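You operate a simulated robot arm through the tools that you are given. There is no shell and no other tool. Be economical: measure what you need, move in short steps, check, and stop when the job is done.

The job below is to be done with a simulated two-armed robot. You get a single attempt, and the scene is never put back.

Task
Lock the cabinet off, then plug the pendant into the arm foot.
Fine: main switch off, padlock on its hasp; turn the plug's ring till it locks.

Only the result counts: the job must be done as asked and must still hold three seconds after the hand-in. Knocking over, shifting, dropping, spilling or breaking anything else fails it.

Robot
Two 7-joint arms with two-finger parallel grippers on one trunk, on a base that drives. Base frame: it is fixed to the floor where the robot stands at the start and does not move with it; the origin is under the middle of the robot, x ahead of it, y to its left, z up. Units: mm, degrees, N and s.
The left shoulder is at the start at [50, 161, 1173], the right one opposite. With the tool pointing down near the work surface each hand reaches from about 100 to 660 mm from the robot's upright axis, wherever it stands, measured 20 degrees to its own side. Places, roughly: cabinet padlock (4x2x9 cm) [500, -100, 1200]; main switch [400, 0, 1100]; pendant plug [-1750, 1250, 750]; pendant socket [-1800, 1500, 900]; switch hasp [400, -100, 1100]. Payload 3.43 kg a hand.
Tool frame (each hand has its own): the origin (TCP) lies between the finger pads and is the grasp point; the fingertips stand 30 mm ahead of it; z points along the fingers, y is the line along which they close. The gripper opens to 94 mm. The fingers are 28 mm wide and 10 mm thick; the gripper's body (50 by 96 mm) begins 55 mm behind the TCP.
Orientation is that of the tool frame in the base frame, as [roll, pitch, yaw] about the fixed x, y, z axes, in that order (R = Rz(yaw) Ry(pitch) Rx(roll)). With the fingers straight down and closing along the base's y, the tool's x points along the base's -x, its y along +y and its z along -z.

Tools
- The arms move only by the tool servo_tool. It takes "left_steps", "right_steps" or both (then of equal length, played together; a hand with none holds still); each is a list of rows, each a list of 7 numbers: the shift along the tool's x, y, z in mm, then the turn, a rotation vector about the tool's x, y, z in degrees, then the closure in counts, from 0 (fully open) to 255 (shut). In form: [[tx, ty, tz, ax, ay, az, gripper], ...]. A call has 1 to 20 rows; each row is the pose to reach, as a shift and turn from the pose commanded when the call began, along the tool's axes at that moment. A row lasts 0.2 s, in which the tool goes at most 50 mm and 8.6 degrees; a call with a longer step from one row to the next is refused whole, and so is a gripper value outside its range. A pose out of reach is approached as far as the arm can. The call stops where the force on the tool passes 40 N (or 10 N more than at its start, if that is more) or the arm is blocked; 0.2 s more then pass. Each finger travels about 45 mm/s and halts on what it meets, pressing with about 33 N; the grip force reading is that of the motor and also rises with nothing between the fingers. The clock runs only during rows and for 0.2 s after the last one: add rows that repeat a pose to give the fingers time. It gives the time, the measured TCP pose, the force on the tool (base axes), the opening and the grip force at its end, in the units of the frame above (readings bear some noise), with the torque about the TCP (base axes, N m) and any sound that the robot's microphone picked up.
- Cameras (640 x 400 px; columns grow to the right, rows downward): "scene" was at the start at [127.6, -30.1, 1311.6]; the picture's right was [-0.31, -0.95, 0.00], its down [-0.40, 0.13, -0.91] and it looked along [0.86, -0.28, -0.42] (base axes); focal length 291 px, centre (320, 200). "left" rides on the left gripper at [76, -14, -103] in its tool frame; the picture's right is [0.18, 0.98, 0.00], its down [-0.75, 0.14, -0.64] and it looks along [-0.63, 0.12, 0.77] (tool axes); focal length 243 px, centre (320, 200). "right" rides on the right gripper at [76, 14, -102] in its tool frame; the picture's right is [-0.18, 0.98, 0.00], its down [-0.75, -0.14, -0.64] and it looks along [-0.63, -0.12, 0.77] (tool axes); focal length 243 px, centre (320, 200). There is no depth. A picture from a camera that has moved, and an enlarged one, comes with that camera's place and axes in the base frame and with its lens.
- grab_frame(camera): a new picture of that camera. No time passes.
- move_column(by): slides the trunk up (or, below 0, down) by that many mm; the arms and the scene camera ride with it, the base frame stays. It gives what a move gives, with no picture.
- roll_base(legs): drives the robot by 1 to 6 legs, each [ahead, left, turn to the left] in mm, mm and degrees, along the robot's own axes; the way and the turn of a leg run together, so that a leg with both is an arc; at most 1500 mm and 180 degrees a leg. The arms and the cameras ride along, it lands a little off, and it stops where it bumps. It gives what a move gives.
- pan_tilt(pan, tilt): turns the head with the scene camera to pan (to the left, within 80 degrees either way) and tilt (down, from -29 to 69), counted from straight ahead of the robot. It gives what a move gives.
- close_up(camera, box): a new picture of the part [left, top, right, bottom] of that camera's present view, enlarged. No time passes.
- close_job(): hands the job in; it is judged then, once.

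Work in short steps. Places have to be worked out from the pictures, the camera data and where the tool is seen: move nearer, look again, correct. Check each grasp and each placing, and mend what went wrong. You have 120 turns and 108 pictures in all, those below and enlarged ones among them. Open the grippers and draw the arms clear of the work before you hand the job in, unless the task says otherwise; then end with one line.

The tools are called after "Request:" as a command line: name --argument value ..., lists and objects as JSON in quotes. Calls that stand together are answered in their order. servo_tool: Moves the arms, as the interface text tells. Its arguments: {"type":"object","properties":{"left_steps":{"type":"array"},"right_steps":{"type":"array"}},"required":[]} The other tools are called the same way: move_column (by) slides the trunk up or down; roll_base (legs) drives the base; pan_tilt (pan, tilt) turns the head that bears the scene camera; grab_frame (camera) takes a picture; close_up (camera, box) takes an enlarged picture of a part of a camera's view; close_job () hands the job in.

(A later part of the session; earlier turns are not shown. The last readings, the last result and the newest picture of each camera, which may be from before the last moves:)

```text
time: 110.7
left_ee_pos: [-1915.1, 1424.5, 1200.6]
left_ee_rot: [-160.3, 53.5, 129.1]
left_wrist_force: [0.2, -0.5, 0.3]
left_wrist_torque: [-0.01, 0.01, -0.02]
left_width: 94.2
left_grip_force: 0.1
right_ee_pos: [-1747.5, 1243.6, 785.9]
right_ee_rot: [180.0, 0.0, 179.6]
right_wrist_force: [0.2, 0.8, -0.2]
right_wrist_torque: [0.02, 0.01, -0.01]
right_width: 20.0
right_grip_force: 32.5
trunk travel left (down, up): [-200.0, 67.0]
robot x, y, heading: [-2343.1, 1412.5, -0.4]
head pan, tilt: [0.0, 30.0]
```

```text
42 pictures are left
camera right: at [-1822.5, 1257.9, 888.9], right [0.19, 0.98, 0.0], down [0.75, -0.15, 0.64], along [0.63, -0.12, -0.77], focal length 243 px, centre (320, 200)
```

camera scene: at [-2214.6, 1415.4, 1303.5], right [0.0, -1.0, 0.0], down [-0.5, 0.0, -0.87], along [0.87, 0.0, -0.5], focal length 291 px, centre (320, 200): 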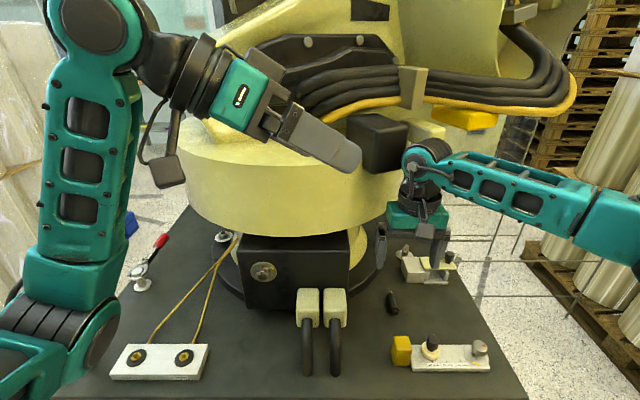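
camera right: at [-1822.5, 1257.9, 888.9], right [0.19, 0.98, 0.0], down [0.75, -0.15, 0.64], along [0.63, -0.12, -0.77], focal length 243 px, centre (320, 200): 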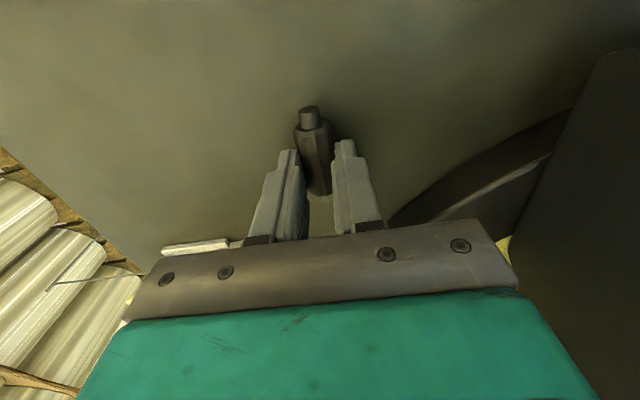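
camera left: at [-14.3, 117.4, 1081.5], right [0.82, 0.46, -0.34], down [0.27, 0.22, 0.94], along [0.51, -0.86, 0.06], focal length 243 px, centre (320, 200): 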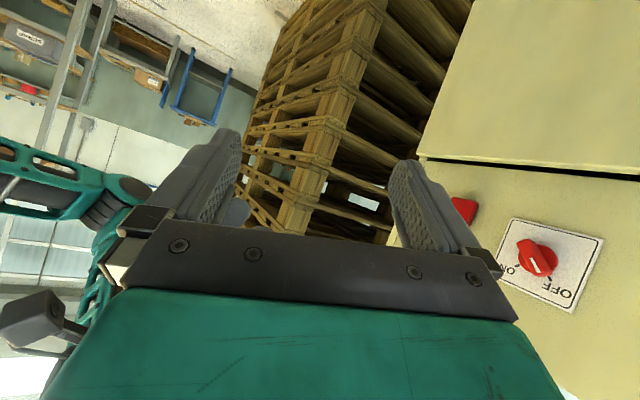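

Gripped at 20 mm. I'll lift the plug and show its underside to the left camera to find any key mark.

Request:
servo_tool --right_steps '[[0, 0, -15, 0, 0, 0, 255], [0, 0, -50, 0, 0, 0, 255], [0, 0, -95, 0, 0, 0, 255], [10, 0, -140, 0, 0, 0, 255], [30, 0, -180, 0, 0, 0, 255], [50, 10, -220, 0, 0, 0, 255], [70, 20, -260, 0, 0, 0, 255], [90, 30, -300, 0, 0, 0, 255], [97, 40, -345, 0, 0, 0, 255], [97, 50, -385, -8, 0, 0, 255], [97, 60, -415, -16, 0, 0, 255], [97, 67, -430, -24, 0, 0, 255], [97, 67, -430, -32, 0, 0, 255], [97, 67, -430, -40, 0, 0, 255], [97, 67, -430, -48, 0, 0, 255], [97, 67, -430, -56, 0, 0, 255], [97, 67, -430, -60, 0, 0, 255], [97, 67, -430, -60, 0, 0, 255]]'

Request:
grab_frame --camera "left"

```text
time: 114.5
left_ee_pos: [-1914.3, 1424.5, 1201.7]
left_ee_rot: [-160.3, 53.7, 129.2]
left_wrist_force: [-0.8, 0.4, 0.0]
left_wrist_torque: [-0.01, 0.02, -0.03]
left_width: 94.5
left_grip_force: 0.0
right_ee_pos: [-1843.5, 1311.1, 1216.5]
right_ee_rot: [119.9, 0.0, 179.7]
right_wrist_force: [-0.4, -0.6, -0.6]
right_wrist_torque: [0.04, 0.01, -0.01]
right_width: 19.6
right_grip_force: 32.6
trunk travel left (down, up): [-200.0, 67.0]
robot x, y, heading: [-2343.5, 1415.5, -0.3]
head pan, tilt: [0.0, 30.0]
```

```text
41 pictures are left
camera left: at [-1978.1, 1535.8, 1199.3], right [0.82, 0.46, -0.34], down [0.27, 0.22, 0.94], along [0.51, -0.86, 0.06], focal length 243 px, centre (320, 200)
```

left: 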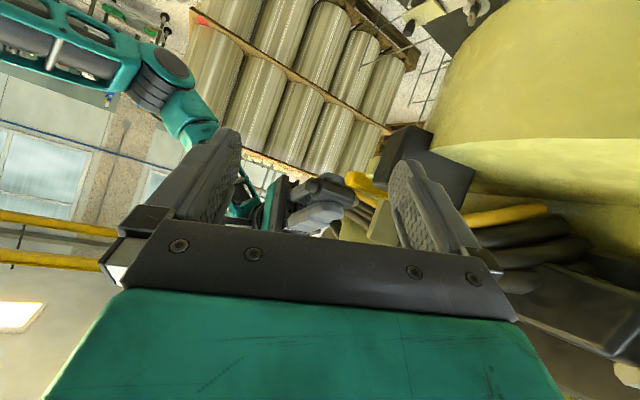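

Request:
close_up --camera "left" --box '[270, 165, 382, 235]'

Request:
close_up --camera "right" --box '[272, 85, 368, 145]'

```text
5.71 times, centred on (326, 200) of left
camera zoom: at [-1978.1, 1535.8, 1199.3], right [0.82, 0.46, -0.34], down [0.27, 0.22, 0.94], along [0.51, -0.86, 0.06], focal length 1386 px, centre (286, 200)
```

zoom: 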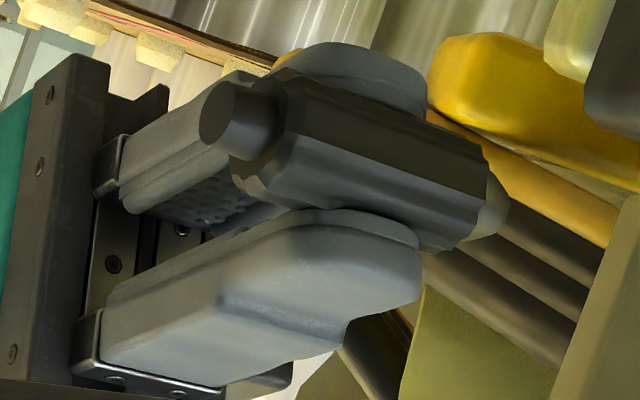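

```text
6.67 times, centred on (320, 115) of right
camera zoom: at [-1919.1, 1228.5, 1279.9], right [0.19, 0.49, 0.85], down [0.75, -0.63, 0.2], along [0.63, 0.6, -0.49], focal length 1618 px, centre (320, 767)
```

zoom: 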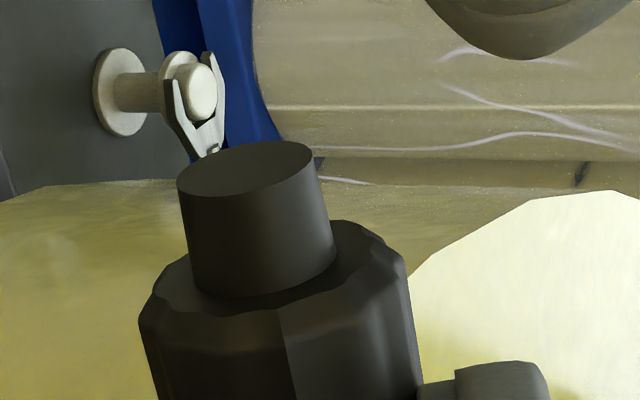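

No mark on the underside. I'll stand the hand upright again and yaw it so the nose faces the left camera.

Request:
servo_tool --right_steps '[[0, 0, 0, 8, 0, 0, 255], [0, 0, 0, 16, 0, 0, 255], [0, 0, 0, 24, 0, 0, 255], [0, 0, 0, 32, 0, 0, 255], [0, 0, 0, 40, 0, 0, 255], [0, 0, 0, 48, 0, 0, 255], [0, 0, 0, 56, 0, 0, 255], [0, 0, 0, 60, 0, 0, 255]]'

Request:
servo_tool --right_steps '[[0, 0, 0, 0, 0, -8, 255], [0, 0, 0, 0, 0, -16, 255], [0, 0, 0, 0, 0, -24, 255], [0, 0, 0, 0, 0, -32, 255], [0, 0, 0, 0, 0, -40, 255], [0, 0, 0, 0, 0, -48, 255], [0, 0, 0, 0, 0, -56, 255], [0, 0, 0, 0, 0, -64, 255], [0, 0, 0, 0, 0, -72, 255], [0, 0, 0, 0, 0, -80, 255]]'

Request:
grab_frame --camera "left"

```text
time: 116.3
left_ee_pos: [-1914.6, 1423.9, 1201.3]
left_ee_rot: [-160.3, 53.6, 129.1]
left_wrist_force: [0.2, -0.1, -0.7]
left_wrist_torque: [0.01, -0.03, 0.01]
left_width: 94.2
left_grip_force: 0.1
right_ee_pos: [-1844.4, 1310.0, 1215.5]
right_ee_rot: [-179.8, -0.2, 179.7]
right_wrist_force: [-0.5, 0.0, -0.4]
right_wrist_torque: [0.0, -0.03, 0.03]
right_width: 19.8
right_grip_force: 33.1
trunk travel left (down, up): [-200.0, 67.0]
robot x, y, heading: [-2344.1, 1415.3, -0.0]
head pan, tilt: [0.0, 30.0]
```

```text
time: 118.5
left_ee_pos: [-1914.5, 1423.6, 1200.6]
left_ee_rot: [-160.5, 53.6, 129.1]
left_wrist_force: [-2.4, 4.1, -0.1]
left_wrist_torque: [-0.04, -0.03, -0.28]
left_width: 93.7
left_grip_force: 0.0
right_ee_pos: [-1978.7, 1362.2, 1182.2]
right_ee_rot: [-180.0, 0.1, -100.9]
right_wrist_force: [1.2, -4.0, 0.7]
right_wrist_torque: [0.09, 0.03, -0.12]
right_width: 19.8
right_grip_force: 32.7
right hand out of reach, approached as far as the arm can: row 6, 7, 8, 9, 10
trunk travel left (down, up): [-200.0, 67.0]
robot x, y, heading: [-2347.5, 1413.2, -0.5]
head pan, tilt: [0.0, 30.0]
```

```text
38 pictures are left
camera left: at [-1978.4, 1536.2, 1199.4], right [0.82, 0.46, -0.34], down [0.27, 0.22, 0.94], along [0.51, -0.86, 0.05], focal length 243 px, centre (320, 200)
```

left: 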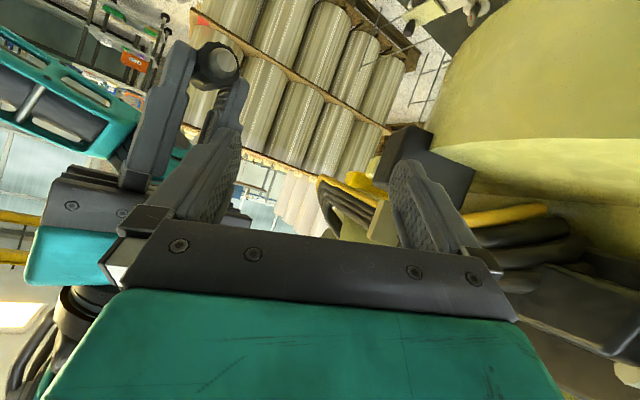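

The nose now faces the left camera, though the hands are lightly touching. I'll enlarge the view, then separate them.

Request:
close_up --camera "left" --box '[175, 35, 255, 85]'

```text
8.00 times, centred on (215, 60) of left
camera zoom: at [-1978.4, 1536.2, 1199.4], right [0.82, 0.46, -0.34], down [0.27, 0.22, 0.94], along [0.51, -0.86, 0.05], focal length 1941 px, centre (1160, 1320)
```

zoom: 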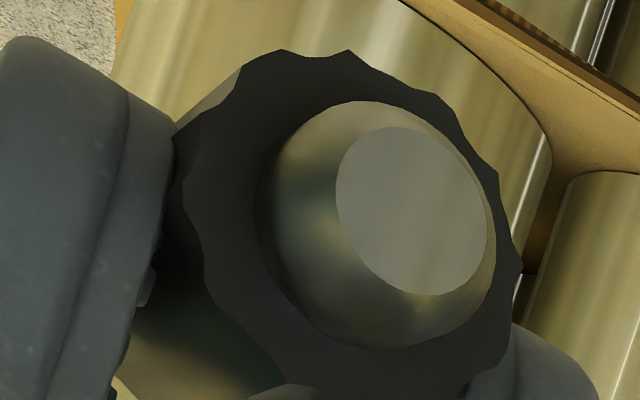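

The nose is a plain cone inside a scalloped ring and no mark shows on this side, so only the -y face is unseen. I'll move the hands apart and yaw the plug the other way, so that face points to the scene camera.

Request:
servo_tool --right_steps '[[30, -6, 0, 0, 0, 0, 255], [59, -15, 0, 0, 0, 8, 255], [75, -40, 0, 0, 0, 16, 255], [91, -70, 0, 0, 0, 24, 255], [91, -95, 0, 0, 0, 32, 255], [91, -118, 0, 0, 0, 40, 255], [91, -118, 0, 0, 0, 48, 255], [91, -118, 0, 0, 0, 56, 255], [91, -118, 0, 0, 0, 64, 255], [91, -118, 0, 0, 0, 72, 255], [91, -118, 0, 0, 0, 80, 255], [91, -118, 0, 0, 0, 88, 255], [91, -118, 0, 0, 0, 96, 255], [91, -118, 0, 0, 0, 104, 255], [91, -118, 0, 0, 0, 112, 255], [91, -118, 0, 0, 0, 120, 255], [91, -118, 0, 0, 0, 128, 255], [91, -118, 0, 0, 0, 136, 255], [91, -118, 0, 0, 0, 144, 255]]'

Request:
grab_frame --camera "scene"

```text
time: 122.5
left_ee_pos: [-1915.9, 1424.4, 1201.8]
left_ee_rot: [-160.3, 53.6, 129.1]
left_wrist_force: [-0.1, 0.4, -0.1]
left_wrist_torque: [0.0, 0.02, -0.01]
left_width: 94.3
left_grip_force: 0.1
right_ee_pos: [-1881.1, 1248.5, 1180.7]
right_ee_rot: [-179.9, 0.0, 115.5]
right_wrist_force: [0.2, 0.4, -0.5]
right_wrist_torque: [-0.01, -0.04, -0.02]
right_width: 19.8
right_grip_force: 33.1
right hand out of reach, approached as far as the arm can: row 1
trunk travel left (down, up): [-200.0, 67.0]
robot x, y, heading: [-2344.5, 1420.0, 0.0]
head pan, tilt: [0.0, 30.0]
```

```text
36 pictures are left
camera scene: at [-2214.5, 1415.4, 1303.5], right [0.0, -1.0, 0.0], down [-0.5, 0.0, -0.87], along [0.87, 0.0, -0.5], focal length 291 px, centre (320, 200)
```

scene: 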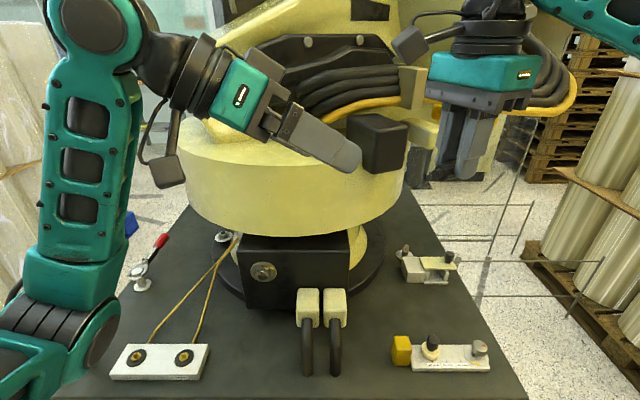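

Request:
close_up --camera "scene" --box '[424, 130, 504, 180]'

Request:
close_up --camera "scene" --box '[238, 250, 294, 285]'

```text
8.00 times, centred on (464, 155) of scene
camera zoom: at [-2214.5, 1415.4, 1303.5], right [0.0, -1.0, 0.0], down [-0.5, 0.0, -0.87], along [0.87, 0.0, -0.5], focal length 2326 px, centre (-832, 560)
```

zoom: 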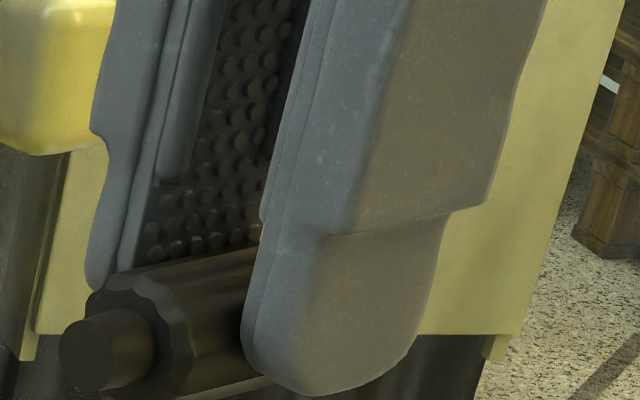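

```text
11.43 times, centred on (266, 268) of scene
camera zoom: at [-2214.5, 1415.4, 1303.5], right [0.0, -1.0, 0.0], down [-0.5, 0.0, -0.87], along [0.87, 0.0, -0.5], focal length 3322 px, centre (937, -571)
```

zoom: 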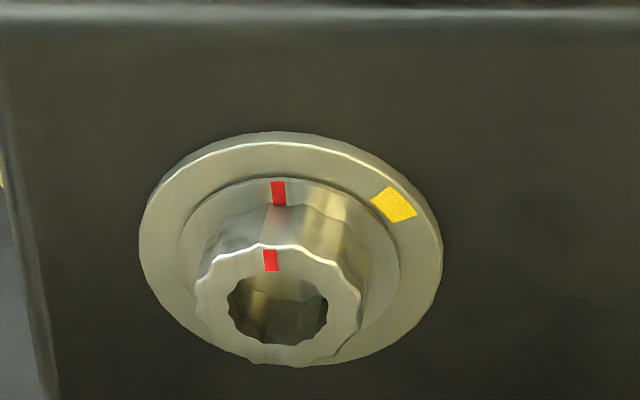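

The socket shows its own scalloped metal ring: a red index aligned at the top and a yellow lock mark about 60° clockwise. The plug itself shows no key. I'll move the left hand aside, bring the right hand back upright, and strafe left to centre on the socket.

Request:
servo_tool --left_steps '[[20, 17, -35, 0, 0, 0, 0], [41, 34, -71, 0, 0, 0, 0], [62, 51, -107, 0, 0, 0, 0], [83, 69, -144, 0, 0, 0, 0], [83, 69, -144, 0, 0, 0, 0], [83, 69, -144, 0, 0, 0, 0], [83, 69, -144, 0, 0, 0, 0], [83, 69, -144, 0, 0, 0, 0], [83, 69, -144, 0, 0, 0, 0], [83, 69, -144, 0, 0, 0, 0]]' --right_steps '[[0, 0, 10, 0, 0, -8, 255], [0, 0, 20, 0, 0, -16, 255], [0, 0, 30, 0, 0, -24, 255], [20, 6, 50, 0, 0, -32, 255], [40, 12, 70, 0, 0, -40, 255], [60, 19, 90, 0, 0, -48, 255], [80, 25, 110, 0, 0, -56, 255], [100, 32, 130, 0, 0, -64.5, 255], [127, 39.5, 130, 0, 0, -64.5, 255], [127, 39.5, 130, 0, 0, -64.5, 255]]'

Request:
roll_base --legs '[[0, 130, 0]]'

Request:
grab_frame --camera "right"

Request:
grab_frame --camera "scene"

```text
time: 124.7
left_ee_pos: [-1918.1, 1605.3, 1202.5]
left_ee_rot: [-160.5, 53.5, 129.1]
left_wrist_force: [-0.2, -0.1, -0.1]
left_wrist_torque: [0.01, 0.0, 0.02]
left_width: 93.9
left_grip_force: 0.1
right_ee_pos: [-1900.8, 1378.5, 1051.2]
right_ee_rot: [180.0, -0.2, -179.8]
right_wrist_force: [0.0, -0.9, -0.6]
right_wrist_torque: [0.02, 0.01, 0.01]
right_width: 19.9
right_grip_force: 33.0
trunk travel left (down, up): [-200.0, 67.0]
robot x, y, heading: [-2345.9, 1418.8, -0.2]
head pan, tilt: [0.0, 30.0]
```

```text
time: 126.5
left_ee_pos: [-1916.9, 1734.3, 1201.5]
left_ee_rot: [-160.3, 53.6, 129.2]
left_wrist_force: [-1.0, 0.1, -0.2]
left_wrist_torque: [0.0, -0.02, 0.02]
left_width: 94.1
left_grip_force: 0.1
right_ee_pos: [-1900.5, 1506.0, 1051.1]
right_ee_rot: [180.0, -0.2, -179.7]
right_wrist_force: [1.1, 1.1, -0.2]
right_wrist_torque: [-0.01, -0.01, 0.0]
right_width: 19.6
right_grip_force: 33.1
trunk travel left (down, up): [-200.0, 67.0]
robot x, y, heading: [-2347.6, 1543.9, -0.1]
head pan, tilt: [0.0, 30.0]
```

```text
33 pictures are left
camera right: at [-1975.7, 1519.3, 1154.7], right [0.18, 0.98, 0.0], down [0.76, -0.14, 0.64], along [0.63, -0.12, -0.77], focal length 243 px, centre (320, 200)
```

right: 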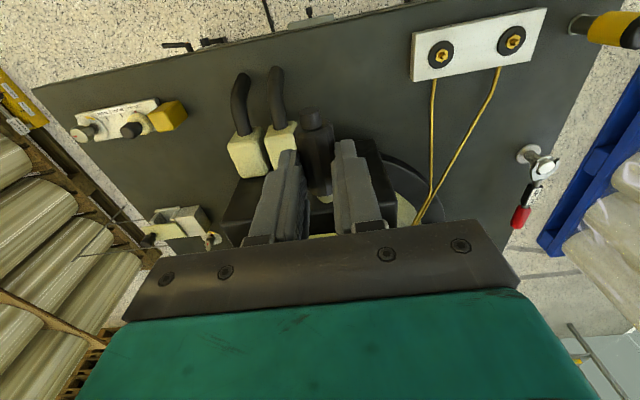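

```text
32 pictures are left
camera scene: at [-2214.2, 1543.5, 1303.5], right [0.0, -1.0, 0.0], down [-0.5, 0.0, -0.87], along [0.87, 0.0, -0.5], focal length 291 px, centre (320, 200)
```

scene: 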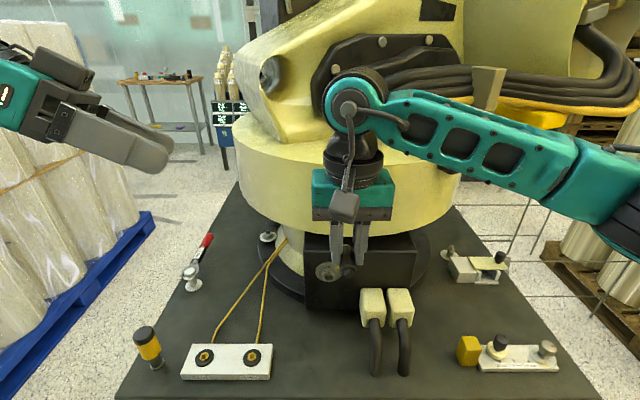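

I'll enlarge the socket from this shifted viewpoint to triangulate it accurately.

Request:
close_up --camera "scene" --box '[300, 235, 380, 285]'

```text
8.00 times, centred on (340, 260) of scene
camera zoom: at [-2214.2, 1543.5, 1303.5], right [0.0, -1.0, 0.0], down [-0.5, 0.0, -0.87], along [0.87, 0.0, -0.5], focal length 2326 px, centre (160, -280)
```

zoom: 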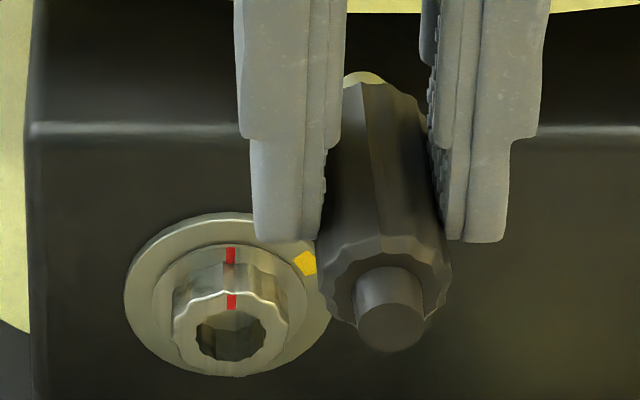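

The socket axis triangulates to y≈1526.6, z≈895.3, with the ring front at x≈-1803, and the plug's seen position agrees with the TCP within 1 mm. I'll bring the plug to about 12 mm in front of the socket.

Request:
servo_tool --right_steps '[[-10, 10, 35, 0, 0, -1, 255], [-25, 21.5, 70, 0, 0, -1, 255], [-40, 21.5, 100, 0, 0, -1, 255], [-50, 21.5, 120, 0, 0, -1, 255], [-53, 21.5, 131.2, 0, 0, -1, 255], [-53, 21.5, 131.2, 0, 0, -1, 255], [-53, 21.5, 131.2, 0, 0, -1, 255]]'

Request:
close_up --camera "scene" --box '[290, 235, 370, 285]'

Request:
grab_frame --camera "right"

```text
time: 128.1
left_ee_pos: [-1918.5, 1734.3, 1201.9]
left_ee_rot: [-160.2, 53.6, 129.1]
left_wrist_force: [-0.4, 0.5, 0.1]
left_wrist_torque: [0.03, -0.02, 0.0]
left_width: 94.0
left_grip_force: 0.0
right_ee_pos: [-1848.0, 1528.7, 921.6]
right_ee_rot: [-179.9, -0.1, -178.8]
right_wrist_force: [0.5, 0.2, 0.1]
right_wrist_torque: [-0.02, -0.01, 0.01]
right_width: 19.8
right_grip_force: 33.2
trunk travel left (down, up): [-200.0, 67.0]
robot x, y, heading: [-2346.4, 1542.9, 0.0]
head pan, tilt: [0.0, 30.0]
```

```text
8.00 times, centred on (330, 260) of scene
camera zoom: at [-2214.2, 1543.1, 1303.5], right [0.0, -1.0, 0.0], down [-0.5, 0.0, -0.87], along [0.87, 0.0, -0.5], focal length 2326 px, centre (240, -280)
```

zoom: 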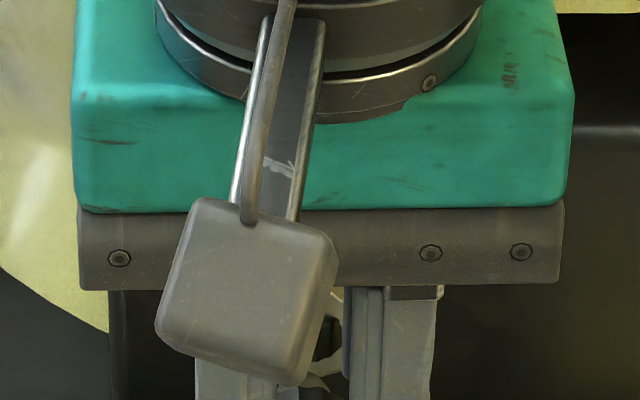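

```text
29 pictures are left
camera right: at [-1923.8, 1540.2, 1024.7], right [0.16, 0.99, 0.0], down [0.76, -0.12, 0.64], along [0.63, -0.1, -0.77], focal length 243 px, centre (320, 200)
```

right: 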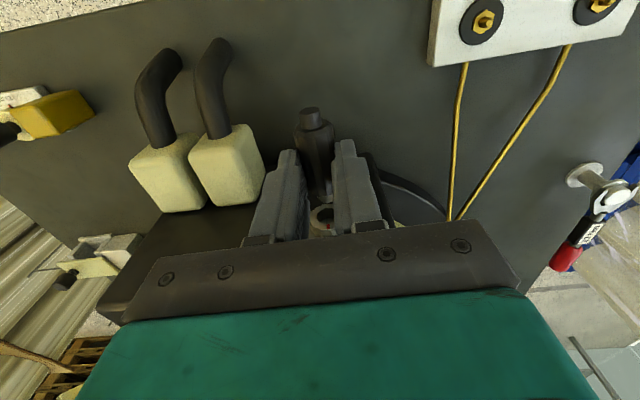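

The scene camera is blocked by the gripper. I'll lower the left hand so its camera gets a side view, and enlarge the right camera's view.

Request:
servo_tool --left_steps '[[26, 6.5, 18, 0, 0, 0, 0], [52, 13, 36, 0, 0, 0, 0], [78, 19.5, 54, 0, 0, 0, 0], [104.6, 26, 72.5, 0, 0, 0, 0], [104.6, 26, 72.5, 0, 0, 0, 0]]'

Request:
close_up --camera "right" --box '[280, 170, 376, 230]'

Request:
grab_frame --camera "left"

```text
time: 129.3
left_ee_pos: [-1916.3, 1732.6, 1074.4]
left_ee_rot: [-160.4, 53.6, 129.1]
left_wrist_force: [1.1, -0.6, 0.3]
left_wrist_torque: [-0.02, 0.01, -0.01]
left_width: 94.0
left_grip_force: 0.0
right_ee_pos: [-1848.2, 1527.5, 921.2]
right_ee_rot: [-180.0, 0.0, -178.7]
right_wrist_force: [-0.8, -0.2, 0.2]
right_wrist_torque: [0.02, -0.02, 0.01]
right_width: 19.7
right_grip_force: 32.8
trunk travel left (down, up): [-200.0, 67.0]
robot x, y, heading: [-2342.1, 1544.8, -0.2]
head pan, tilt: [0.0, 30.0]
```

```text
6.67 times, centred on (328, 200) of right
camera zoom: at [-1923.8, 1540.1, 1024.9], right [0.16, 0.99, 0.0], down [0.76, -0.12, 0.64], along [0.63, -0.1, -0.77], focal length 1618 px, centre (267, 200)
```

zoom: 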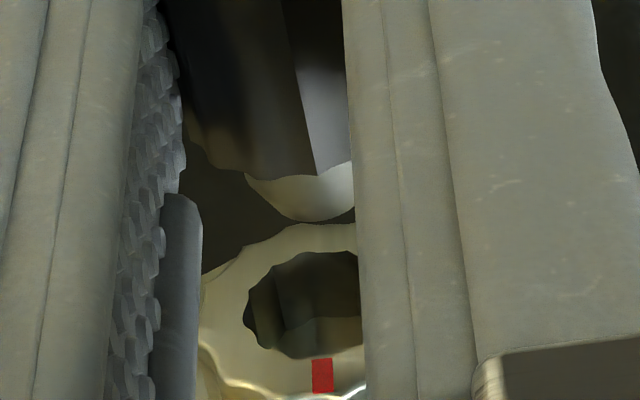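

```text
27 pictures are left
camera left: at [-1979.6, 1844.1, 1071.6], right [0.82, 0.46, -0.34], down [0.27, 0.22, 0.94], along [0.51, -0.86, 0.06], focal length 243 px, centre (320, 200)
```

left: 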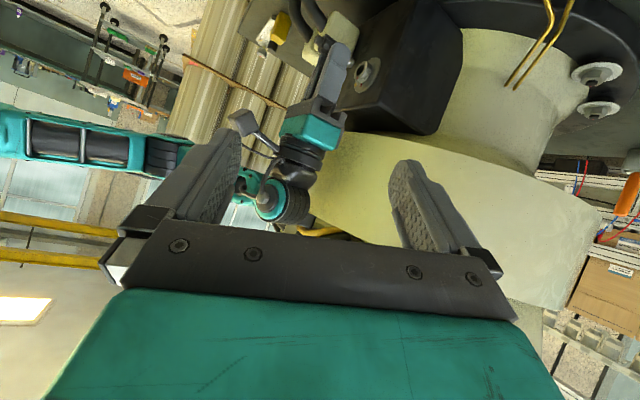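

Lateral alignment is within 1 mm. I'll check the height from the side view.

Request:
close_up --camera "left" --box '[310, 40, 406, 100]'

```text
6.67 times, centred on (358, 70) of left
camera zoom: at [-1979.6, 1844.1, 1071.6], right [0.82, 0.46, -0.34], down [0.27, 0.22, 0.94], along [0.51, -0.86, 0.06], focal length 1618 px, centre (67, 1067)
```

zoom: 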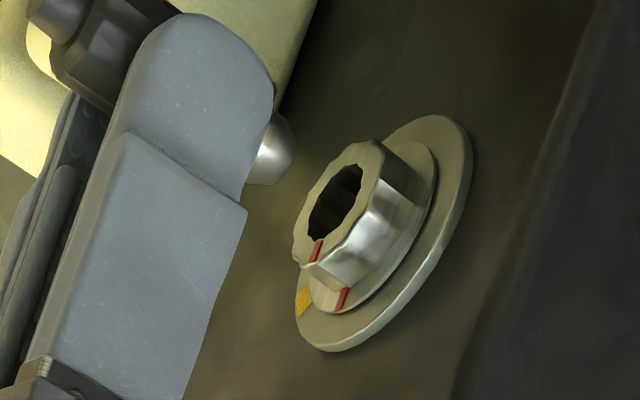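

The side view shows the nose about 2 mm low. I'll raise 1 mm, pitch the nose up 1.5°, then push forward slowly into the socket.

Request:
servo_tool --right_steps '[[0, 0, -1, 0, -1.5, 0, 255], [-4, 0, -1, 0, -1.5, 0, 255], [-8, 0, -1, 0, -1.5, 0, 255], [-12, 0, -1, 0, -1.5, 0, 255], [-15, 0, -1, 0, -1.5, 0, 255], [-18, 0, -1, 0, -1.5, 0, 255], [-20, 0, -1, 0, -1.5, 0, 255], [-22, 0, -1, 0, -1.5, 0, 255], [-24, 0, -1, 0, -1.5, 0, 255], [-24, 0, -1, 0, -1.5, 0, 255]]'

Request:
close_up --camera "left" --box '[310, 40, 406, 100]'

```text
time: 131.5
left_ee_pos: [-1918.8, 1733.9, 1074.9]
left_ee_rot: [-160.6, 53.5, 129.0]
left_wrist_force: [0.0, 0.1, 0.0]
left_wrist_torque: [0.0, 0.02, 0.01]
left_width: 93.8
left_grip_force: 0.0
right_ee_pos: [-1831.9, 1529.9, 919.7]
right_ee_rot: [180.0, 0.8, -178.4]
right_wrist_force: [-12.2, -1.1, 3.1]
right_wrist_torque: [-0.01, -0.93, -0.22]
right_width: 20.1
right_grip_force: 33.0
trunk travel left (down, up): [-200.0, 67.0]
robot x, y, heading: [-2349.5, 1544.4, -0.2]
head pan, tilt: [0.0, 30.0]
stopped in row 10 (right hand): the force on the tool passed its limit at 41 N (the readings are from after the stop); the commanded pose is now the measured one
```

```text
6.67 times, centred on (358, 70) of left
camera zoom: at [-1981.6, 1843.6, 1072.8], right [0.82, 0.46, -0.34], down [0.27, 0.22, 0.94], along [0.51, -0.86, 0.06], focal length 1618 px, centre (67, 1067)
```

zoom: 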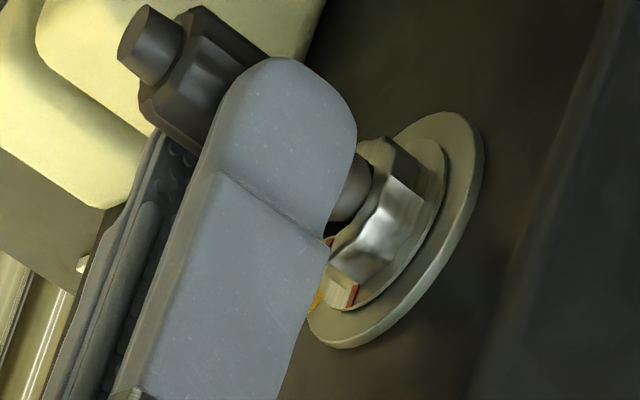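

The push stopped at 41 N with the nose partly in. I'll check alignment from the right camera.

Request:
close_up --camera "right" --box '[280, 170, 376, 230]'

```text
6.67 times, centred on (328, 200) of right
camera zoom: at [-1907.9, 1540.6, 1022.4], right [0.16, 0.99, 0.0], down [0.75, -0.12, 0.65], along [0.64, -0.1, -0.76], focal length 1618 px, centre (267, 200)
```

zoom: 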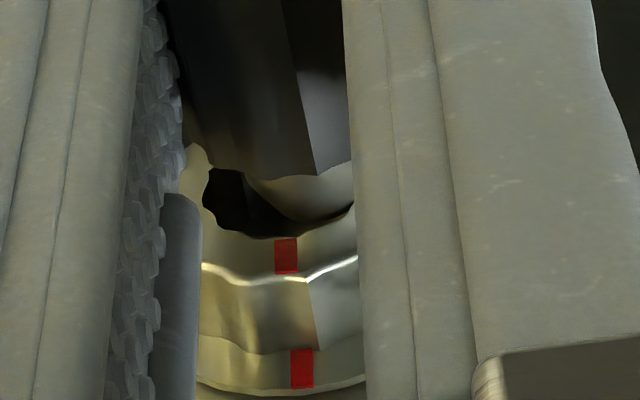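

The nose is about 2 mm left and 2.5 mm low of the bore. I'll back off slightly, correct, and push again.

Request:
servo_tool --right_steps '[[4, 0, 0, 0, 0, 0, 255], [5, -2, -2.5, 0, 0, 0, 255], [5, -2, -2.5, 0, 0, 0, 255], [1, -2, -2.5, 0, 0, 0, 255], [-2, -2, -2.5, 0, 0, 0, 255], [-4, -2, -2.5, 0, 0, 0, 255], [-6, -2, -2.5, 0, 0, 0, 255], [-8, -2, -2.5, 0, 0, 0, 255], [-10, -2, -2.5, 0, 0, 0, 255], [-12, -2, -2.5, 0, 0, 0, 255]]'

Request:
close_up --camera "right" --box '[280, 170, 376, 230]'

Request:
close_up --camera "left" --box '[310, 40, 406, 100]'

```text
time: 132.9
left_ee_pos: [-1918.7, 1732.2, 1074.6]
left_ee_rot: [-160.6, 53.6, 128.9]
left_wrist_force: [-0.4, 0.4, 0.3]
left_wrist_torque: [-0.02, -0.02, 0.03]
left_width: 94.0
left_grip_force: 0.0
right_ee_pos: [-1831.4, 1525.9, 921.3]
right_ee_rot: [-179.9, 0.1, -178.4]
right_wrist_force: [-14.4, -2.5, 2.8]
right_wrist_torque: [0.03, -1.03, -0.34]
right_width: 19.7
right_grip_force: 33.2
trunk travel left (down, up): [-200.0, 67.0]
robot x, y, heading: [-2341.1, 1542.9, -0.3]
head pan, tilt: [0.0, 30.0]
stopped in row 6 (right hand): the force on the tool passed its limit at 43 N (the readings are from after the stop); the commanded pose is now the measured one
```

```text
6.67 times, centred on (328, 200) of right
camera zoom: at [-1907.6, 1538.9, 1024.1], right [0.16, 0.99, 0.0], down [0.76, -0.12, 0.64], along [0.64, -0.1, -0.77], focal length 1618 px, centre (267, 200)
```

zoom: 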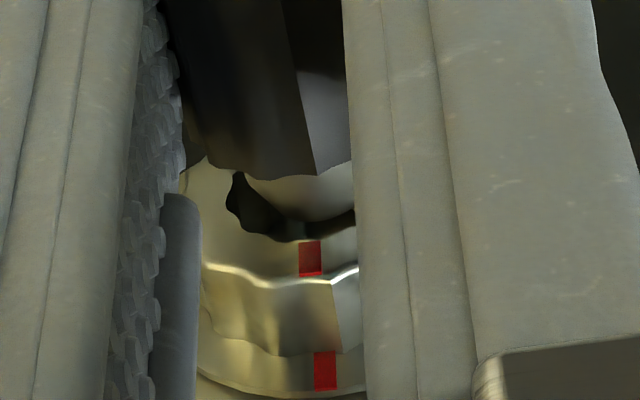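

```text
6.67 times, centred on (358, 70) of left
camera zoom: at [-1982.1, 1843.2, 1072.9], right [0.82, 0.46, -0.34], down [0.27, 0.22, 0.94], along [0.51, -0.86, 0.06], focal length 1618 px, centre (67, 1067)
```

zoom: 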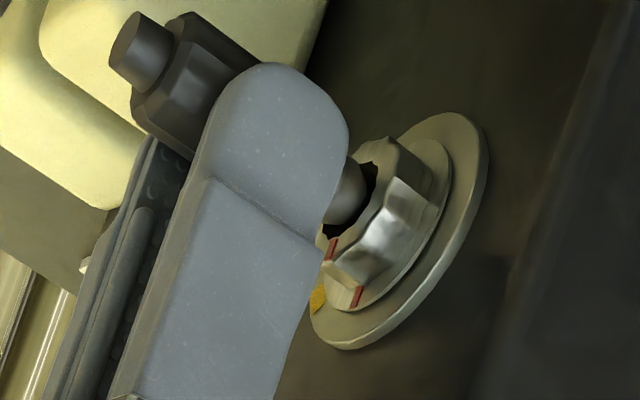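

The torque points to contact about 85 mm above the TCP, meaning the gripper body is hitting the yellow disc rather than the plug jamming. I need the hand pitched back, so I'll set the plug on the free table area below, release, and tilt the hand 35° to regrip.

Request:
servo_tool --right_steps '[[12, 0, 0, 0, 0, 0, 255], [25, 7, 0, 0, 0, 0, 255], [25, 14, 40, 0, 0, 0, 255], [25, 14, 80, 0, 0, 0, 255], [25, 14, 115, 0, 0, 0, 255], [25, 14, 130, 0, 0, 0, 255], [25, 14, 134, 0, 0, 0, 255], [25, 14, 134, 0, 0, 0, 255], [25, 14, 134, 0, 0, 0, 215], [25, 14, 134, 0, 0, 0, 180], [25, 14, 134, 0, 0, 0, 120], [25, 14, 134, 0, 0, 0, 120], [25, 14, 110, 0, 0, 0, 120], [25, 14, 75, 0, 0, 0, 120], [28, 14, 65, 0, -8, 0, 120], [31, 14, 65, 0, -16, 0, 120], [34, 14, 65, 0, -24, 0, 120], [37, 14, 65, 0, -32, 0, 120], [37, 14, 65, 0, -35, 0, 120]]'

Request:
grab_frame --camera "right"

```text
time: 136.9
left_ee_pos: [-1917.2, 1732.9, 1073.9]
left_ee_rot: [-160.3, 53.6, 129.2]
left_wrist_force: [-0.1, 0.2, -0.5]
left_wrist_torque: [0.0, 0.04, -0.05]
left_width: 94.1
left_grip_force: 0.0
right_ee_pos: [-1866.5, 1540.3, 855.6]
right_ee_rot: [-179.9, 35.3, -178.4]
right_wrist_force: [-0.1, 0.6, 0.0]
right_wrist_torque: [-0.01, 0.02, -0.02]
right_width: 49.6
right_grip_force: 0.1
trunk travel left (down, up): [-200.0, 67.0]
robot x, y, heading: [-2344.5, 1545.1, -0.3]
head pan, tilt: [0.0, 30.0]
```

```text
21 pictures are left
camera right: at [-1987.1, 1550.7, 895.6], right [0.12, 0.99, 0.1], down [0.25, -0.13, 0.96], along [0.96, -0.09, -0.26], focal length 243 px, centre (320, 200)
```

right: 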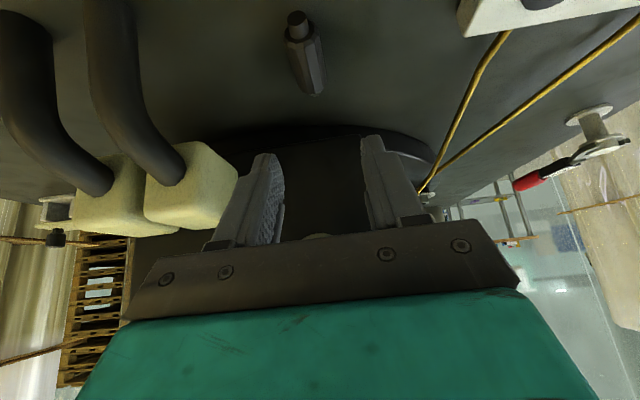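

The plug sits on the table at about (-1852, 1540), nose toward +x. I'll lower the tilted hand around it and grip it again.

Request:
servo_tool --right_steps '[[13, 0, 20, 0, 0, 0, 120], [26, 0, 42, 0, 0, 0, 120], [34, 0, 55, 0, 0, 0, 120], [37.5, 0, 59.8, 0, 0, 0, 120], [37.5, 0, 59.8, 0, 0, 0, 120], [37.5, 0, 59.8, 0, 0, 0, 255], [37.5, 0, 59.8, 0, 0, 0, 255], [37.5, 0, 59.8, 0, 0, 0, 255], [37.5, 0, 59.8, 0, 0, 0, 255]]'

Request:
grab_frame --camera "right"

```text
time: 138.9
left_ee_pos: [-1916.1, 1732.9, 1073.9]
left_ee_rot: [-160.3, 53.6, 129.1]
left_wrist_force: [0.0, -0.5, -0.4]
left_wrist_torque: [0.0, 0.0, 0.01]
left_width: 94.1
left_grip_force: 0.1
right_ee_pos: [-1862.6, 1540.3, 785.4]
right_ee_rot: [-179.7, 35.2, -178.3]
right_wrist_force: [0.5, 0.0, 0.2]
right_wrist_torque: [0.01, 0.0, 0.01]
right_width: 20.0
right_grip_force: 32.7
trunk travel left (down, up): [-200.0, 67.0]
robot x, y, heading: [-2345.1, 1545.8, -0.3]
head pan, tilt: [0.0, 30.0]
```

```text
20 pictures are left
camera right: at [-1983.2, 1549.3, 825.8], right [0.12, 0.99, 0.1], down [0.25, -0.13, 0.96], along [0.96, -0.09, -0.26], focal length 243 px, centre (320, 200)
```

right: 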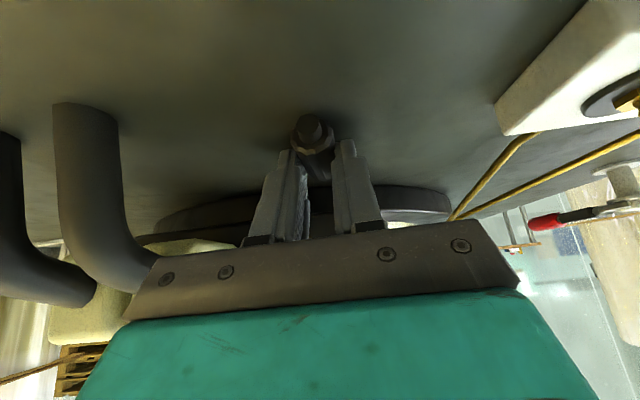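

Regripped at 20 mm. I'll lift the plug to the socket axis, straighten the yaw, and stop about 15 mm short for an alignment check.

Request:
servo_tool --right_steps '[[-2, 0, -18, 0, 0, 0, 255], [-19, -4, -46, 0.5, 0, 0.7, 255], [-43, -9, -78, 0.98, 0, 1.39, 255], [-60, -14.3, -102, 0.98, 0, 1.39, 255], [-69.4, -14.3, -113.8, 0.98, 0, 1.39, 255], [-77.6, -14.3, -108, 0.98, 0, 1.39, 255], [-77.6, -14.3, -108, 0.98, 0, 1.39, 255], [-77.6, -14.3, -108, 0.98, 0, 1.39, 255]]'

Request:
close_up --camera "left" --box '[310, 40, 406, 100]'

Request:
close_up --camera "right" --box '[272, 130, 368, 190]'

```text
time: 140.7
left_ee_pos: [-1917.1, 1732.8, 1074.3]
left_ee_rot: [-160.3, 53.6, 129.1]
left_wrist_force: [-0.5, 0.5, -0.1]
left_wrist_torque: [0.02, 0.0, 0.01]
left_width: 93.9
left_grip_force: 0.2
right_ee_pos: [-1861.8, 1525.1, 915.2]
right_ee_rot: [-179.7, 35.2, -180.0]
right_wrist_force: [-0.4, 0.4, -0.7]
right_wrist_torque: [0.0, -0.01, -0.03]
right_width: 20.0
right_grip_force: 33.2
trunk travel left (down, up): [-200.0, 67.0]
robot x, y, heading: [-2349.4, 1545.8, -0.2]
head pan, tilt: [0.0, 30.0]
```

```text
6.67 times, centred on (358, 70) of left
camera zoom: at [-1980.3, 1843.5, 1071.9], right [0.82, 0.46, -0.34], down [0.27, 0.22, 0.94], along [0.51, -0.86, 0.06], focal length 1618 px, centre (67, 1067)
```

zoom: 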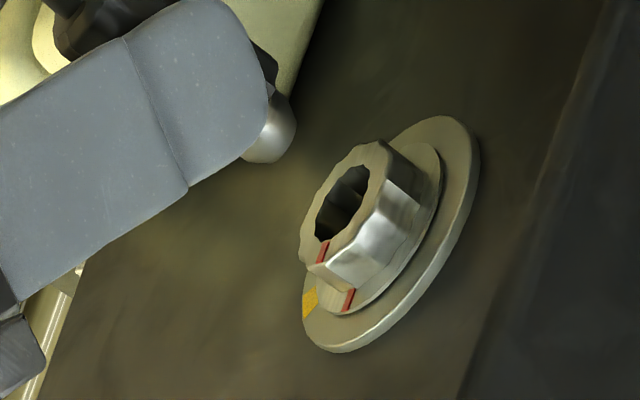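

```text
6.67 times, centred on (320, 160) of right
camera zoom: at [-1980.9, 1540.3, 956.6], right [0.15, 0.98, 0.1], down [0.25, -0.14, 0.96], along [0.96, -0.12, -0.26], focal length 1618 px, centre (320, 467)
```

zoom: 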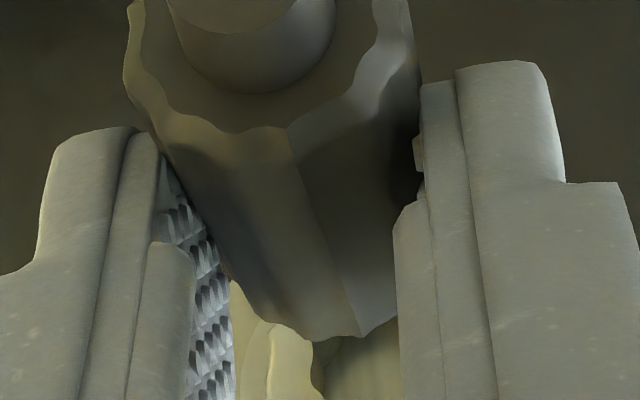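

The side view shows the nose about 4.5 mm low relative to the bore. I'll raise it and push forward gently.

Request:
servo_tool --right_steps '[[-2.6, 0, -3.7, 0, 0, 0, 255], [-10.8, 0, 2.1, 0, 0, 0, 255], [-14.8, 0, 4.9, 0, 0, 0, 255], [-17.3, 0, 6.7, 0, 0, 0, 255], [-19.7, 0, 8.4, 0, 0, 0, 255], [-22.2, 0, 10.1, 0, 0, 0, 255], [-24.6, 0, 11.9, 0, 0, 0, 255], [-27, 0, 13.6, 0, 0, 0, 255], [-27, 0, 13.6, 0, 0, 0, 255]]'

Request:
close_up --camera "left" --box '[310, 40, 406, 100]'

```text
time: 142.7
left_ee_pos: [-1917.2, 1733.1, 1074.2]
left_ee_rot: [-160.3, 53.6, 128.9]
left_wrist_force: [-0.1, -0.3, -0.4]
left_wrist_torque: [-0.04, 0.02, -0.04]
left_width: 94.1
left_grip_force: 0.1
right_ee_pos: [-1831.5, 1527.1, 921.0]
right_ee_rot: [-179.7, 35.0, -180.0]
right_wrist_force: [-9.0, 7.3, -8.6]
right_wrist_torque: [0.24, 0.08, -0.03]
right_width: 20.0
right_grip_force: 33.0
trunk travel left (down, up): [-200.0, 67.0]
robot x, y, heading: [-2348.2, 1546.7, -0.1]
head pan, tilt: [0.0, 30.0]
```

```text
6.67 times, centred on (358, 70) of left
camera zoom: at [-1980.6, 1844.3, 1071.6], right [0.82, 0.46, -0.34], down [0.27, 0.22, 0.94], along [0.51, -0.86, 0.06], focal length 1618 px, centre (67, 1067)
```

zoom: 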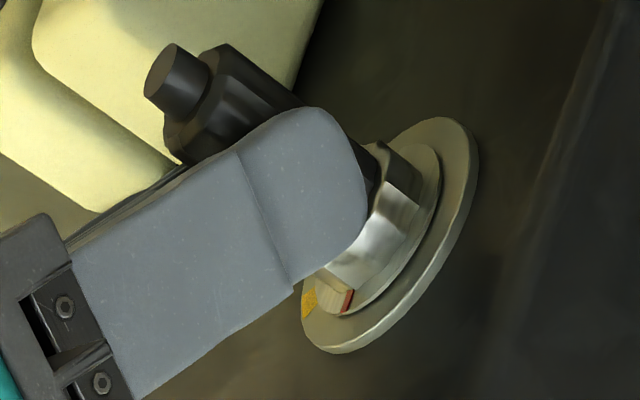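

The nose has gone in. I'll ease the side load (1 mm left, 1 mm down) and press further to seat it.

Request:
servo_tool --right_steps '[[0.6, 1, 0.8, 0, 0, 0, 255], [-1, 1, 2, 0, 0, 0, 255], [-2.7, 1, 3.1, 0, 0, 0, 255], [-4.3, 1, 4.3, 0, 0, 0, 255], [-6, 1, 5.4, 0, 0, 0, 255], [-7.6, 1, 6.6, 0, 0, 0, 255]]'

Request:
close_up --camera "left" --box '[310, 40, 406, 100]'

```text
time: 143.9
left_ee_pos: [-1920.0, 1731.8, 1076.5]
left_ee_rot: [-160.7, 53.6, 128.8]
left_wrist_force: [0.5, 0.3, 0.3]
left_wrist_torque: [-0.01, 0.02, 0.01]
left_width: 94.2
left_grip_force: 0.0
right_ee_pos: [-1830.8, 1527.1, 921.7]
right_ee_rot: [-179.8, 34.7, -180.0]
right_wrist_force: [-13.3, -4.8, 9.5]
right_wrist_torque: [-0.17, -0.21, -0.15]
right_width: 20.0
right_grip_force: 33.2
trunk travel left (down, up): [-200.0, 67.0]
robot x, y, heading: [-2343.4, 1545.2, 0.1]
head pan, tilt: [0.0, 30.0]
stopped in row 5 (right hand): the force on the tool passed its limit at 46 N (the readings are from after the stop); the commanded pose is now the measured one
```

```text
6.67 times, centred on (358, 70) of left
camera zoom: at [-1982.6, 1842.4, 1073.4], right [0.82, 0.46, -0.34], down [0.27, 0.22, 0.94], along [0.51, -0.86, 0.06], focal length 1618 px, centre (67, 1067)
```

zoom: 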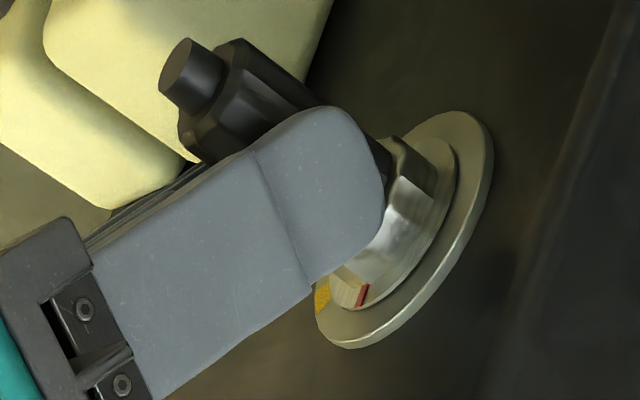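

It has reached a firm stop with the body against the ring. I'll keep hold and turn the plug clockwise about its axis by 36°, watching the red marks and listening for a click.

Request:
servo_tool --right_steps '[[-0.7, -2.7, 0.7, -4.9, 0, 3.4, 255], [-0.5, -5.4, 1, -9.9, 0, 6.8, 255], [-0.1, -8, 1.6, -14.8, 0, 10.2, 255], [0.5, -10.6, 2.4, -19.7, 0, 13.7, 255], [1.2, -13, 3.4, -24.7, 0, 17.1, 255], [2, -15.3, 4.7, -29.6, 0, 20.5, 255], [2, -15.3, 4.7, -29.6, 0, 20.5, 255]]'

Request:
close_up --camera "left" --box '[310, 40, 406, 100]'

```text
time: 145.5
left_ee_pos: [-1920.3, 1730.1, 1076.3]
left_ee_rot: [-160.9, 53.7, 128.7]
left_wrist_force: [0.4, 0.5, -0.4]
left_wrist_torque: [-0.02, 0.0, 0.0]
left_width: 94.2
left_grip_force: 0.0
right_ee_pos: [-1830.4, 1511.4, 916.5]
right_ee_rot: [138.5, 27.6, 157.8]
right_wrist_force: [-28.4, -16.1, 22.2]
right_wrist_torque: [0.01, 0.03, -0.33]
right_width: 19.8
right_grip_force: 32.8
trunk travel left (down, up): [-200.0, 67.0]
robot x, y, heading: [-2346.4, 1544.7, -0.3]
head pan, tilt: [0.0, 30.0]
```

```text
6.67 times, centred on (358, 70) of left
camera zoom: at [-1984.2, 1841.9, 1074.1], right [0.82, 0.46, -0.34], down [0.27, 0.22, 0.94], along [0.51, -0.86, 0.06], focal length 1618 px, centre (67, 1067)
```

zoom: 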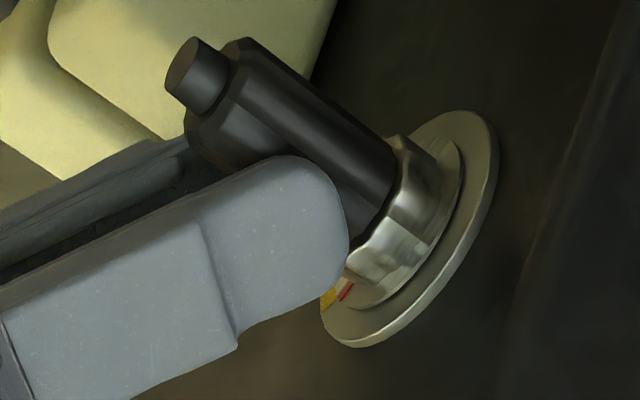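

The metal ring is turning with the plug, and its red mark is moving toward the yellow one. I'll ease the side load slightly and turn another 30°.

Request:
servo_tool --right_steps '[[-0.6, 0.1, -1.8, 0, 0, 0, 255], [-0.5, -2.6, -1.7, -4.9, 0, 3.4, 255], [-0.3, -5.3, -1.3, -9.9, 0, 6.8, 255], [0.1, -8, -0.7, -14.8, 0, 10.2, 255], [0.7, -10.5, 0.1, -19.7, 0, 13.7, 255], [1.4, -12.9, 1.1, -24.7, 0, 17.1, 255], [1.4, -12.9, 1.1, -24.7, 0, 17.1, 255]]'

Request:
close_up --camera "left" --box '[310, 40, 406, 100]'

```text
time: 147.1
left_ee_pos: [-1919.2, 1731.5, 1076.0]
left_ee_rot: [-160.6, 53.6, 128.9]
left_wrist_force: [0.8, -1.5, 0.2]
left_wrist_torque: [-0.03, 0.02, 0.01]
left_width: 94.1
left_grip_force: 0.1
right_ee_pos: [-1829.7, 1502.3, 906.2]
right_ee_rot: [110.2, 13.3, 147.7]
right_wrist_force: [-18.9, -5.9, 4.8]
right_wrist_torque: [-0.36, -0.04, 0.23]
right_width: 19.8
right_grip_force: 32.3
trunk travel left (down, up): [-200.0, 67.0]
robot x, y, heading: [-2345.9, 1546.9, -0.3]
head pan, tilt: [0.0, 30.0]
```

```text
6.67 times, centred on (358, 70) of left
camera zoom: at [-1982.3, 1842.9, 1072.8], right [0.82, 0.46, -0.34], down [0.27, 0.22, 0.94], along [0.51, -0.86, 0.06], focal length 1618 px, centre (67, 1067)
```

zoom: 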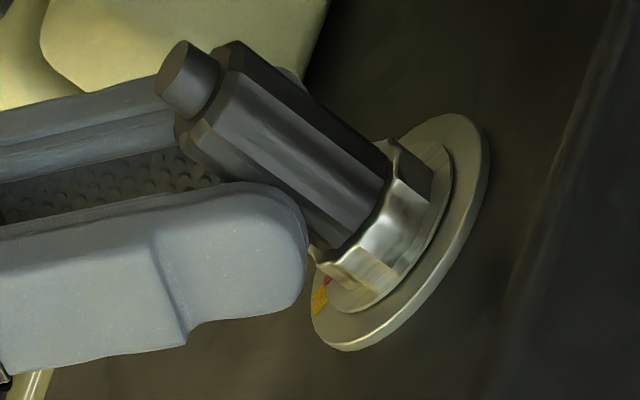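

The red mark is close to yellow, but I've heard no click. I'll turn another 15°.

Request:
servo_tool --right_steps '[[0.1, -2.3, 0.1, -4.1, 0, 2.84, 255], [0.2, -4.5, 0.3, -8.2, 0, 5.7, 255], [0.5, -6.7, 0.7, -12.3, 0, 8.5, 255], [0.5, -6.7, 0.7, -12.3, 0, 8.5, 255]]'

Request:
close_up --camera "left" --box '[310, 40, 406, 100]'

```text
time: 148.1
left_ee_pos: [-1918.9, 1730.1, 1074.8]
left_ee_rot: [-160.5, 53.6, 128.9]
left_wrist_force: [-0.5, -0.3, 0.1]
left_wrist_torque: [0.02, -0.01, 0.0]
left_width: 93.7
left_grip_force: 0.1
right_ee_pos: [-1828.8, 1499.7, 899.2]
right_ee_rot: [97.5, 5.1, 145.5]
right_wrist_force: [-18.6, -10.3, 3.4]
right_wrist_torque: [-0.06, -0.31, 0.1]
right_width: 20.5
right_grip_force: 32.7
trunk travel left (down, up): [-200.0, 67.0]
robot x, y, heading: [-2344.3, 1546.3, -0.3]
head pan, tilt: [0.0, 30.0]
```

```text
6.67 times, centred on (358, 70) of left
camera zoom: at [-1982.2, 1842.4, 1073.0], right [0.82, 0.46, -0.34], down [0.27, 0.22, 0.94], along [0.51, -0.86, 0.06], focal length 1618 px, centre (67, 1067)
```

zoom: 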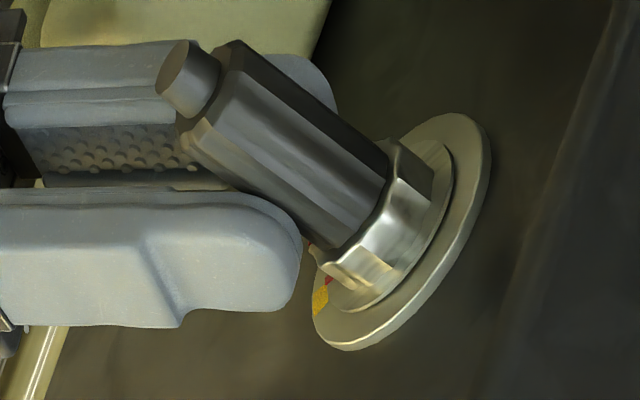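

The ring held still while the fingers slipped around the plug, so it may be at its end stop. I'll check the marks from the scene camera.

Request:
close_up --camera "scene" --box '[292, 240, 372, 290]'

```text
8.00 times, centred on (332, 265) of scene
camera zoom: at [-2217.8, 1541.6, 1303.8], right [0.0, -1.0, 0.0], down [-0.5, 0.0, -0.87], along [0.87, 0.0, -0.5], focal length 2326 px, centre (224, -320)
```

zoom: 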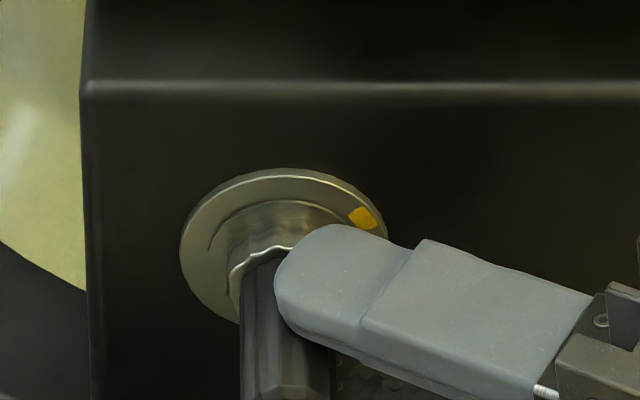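

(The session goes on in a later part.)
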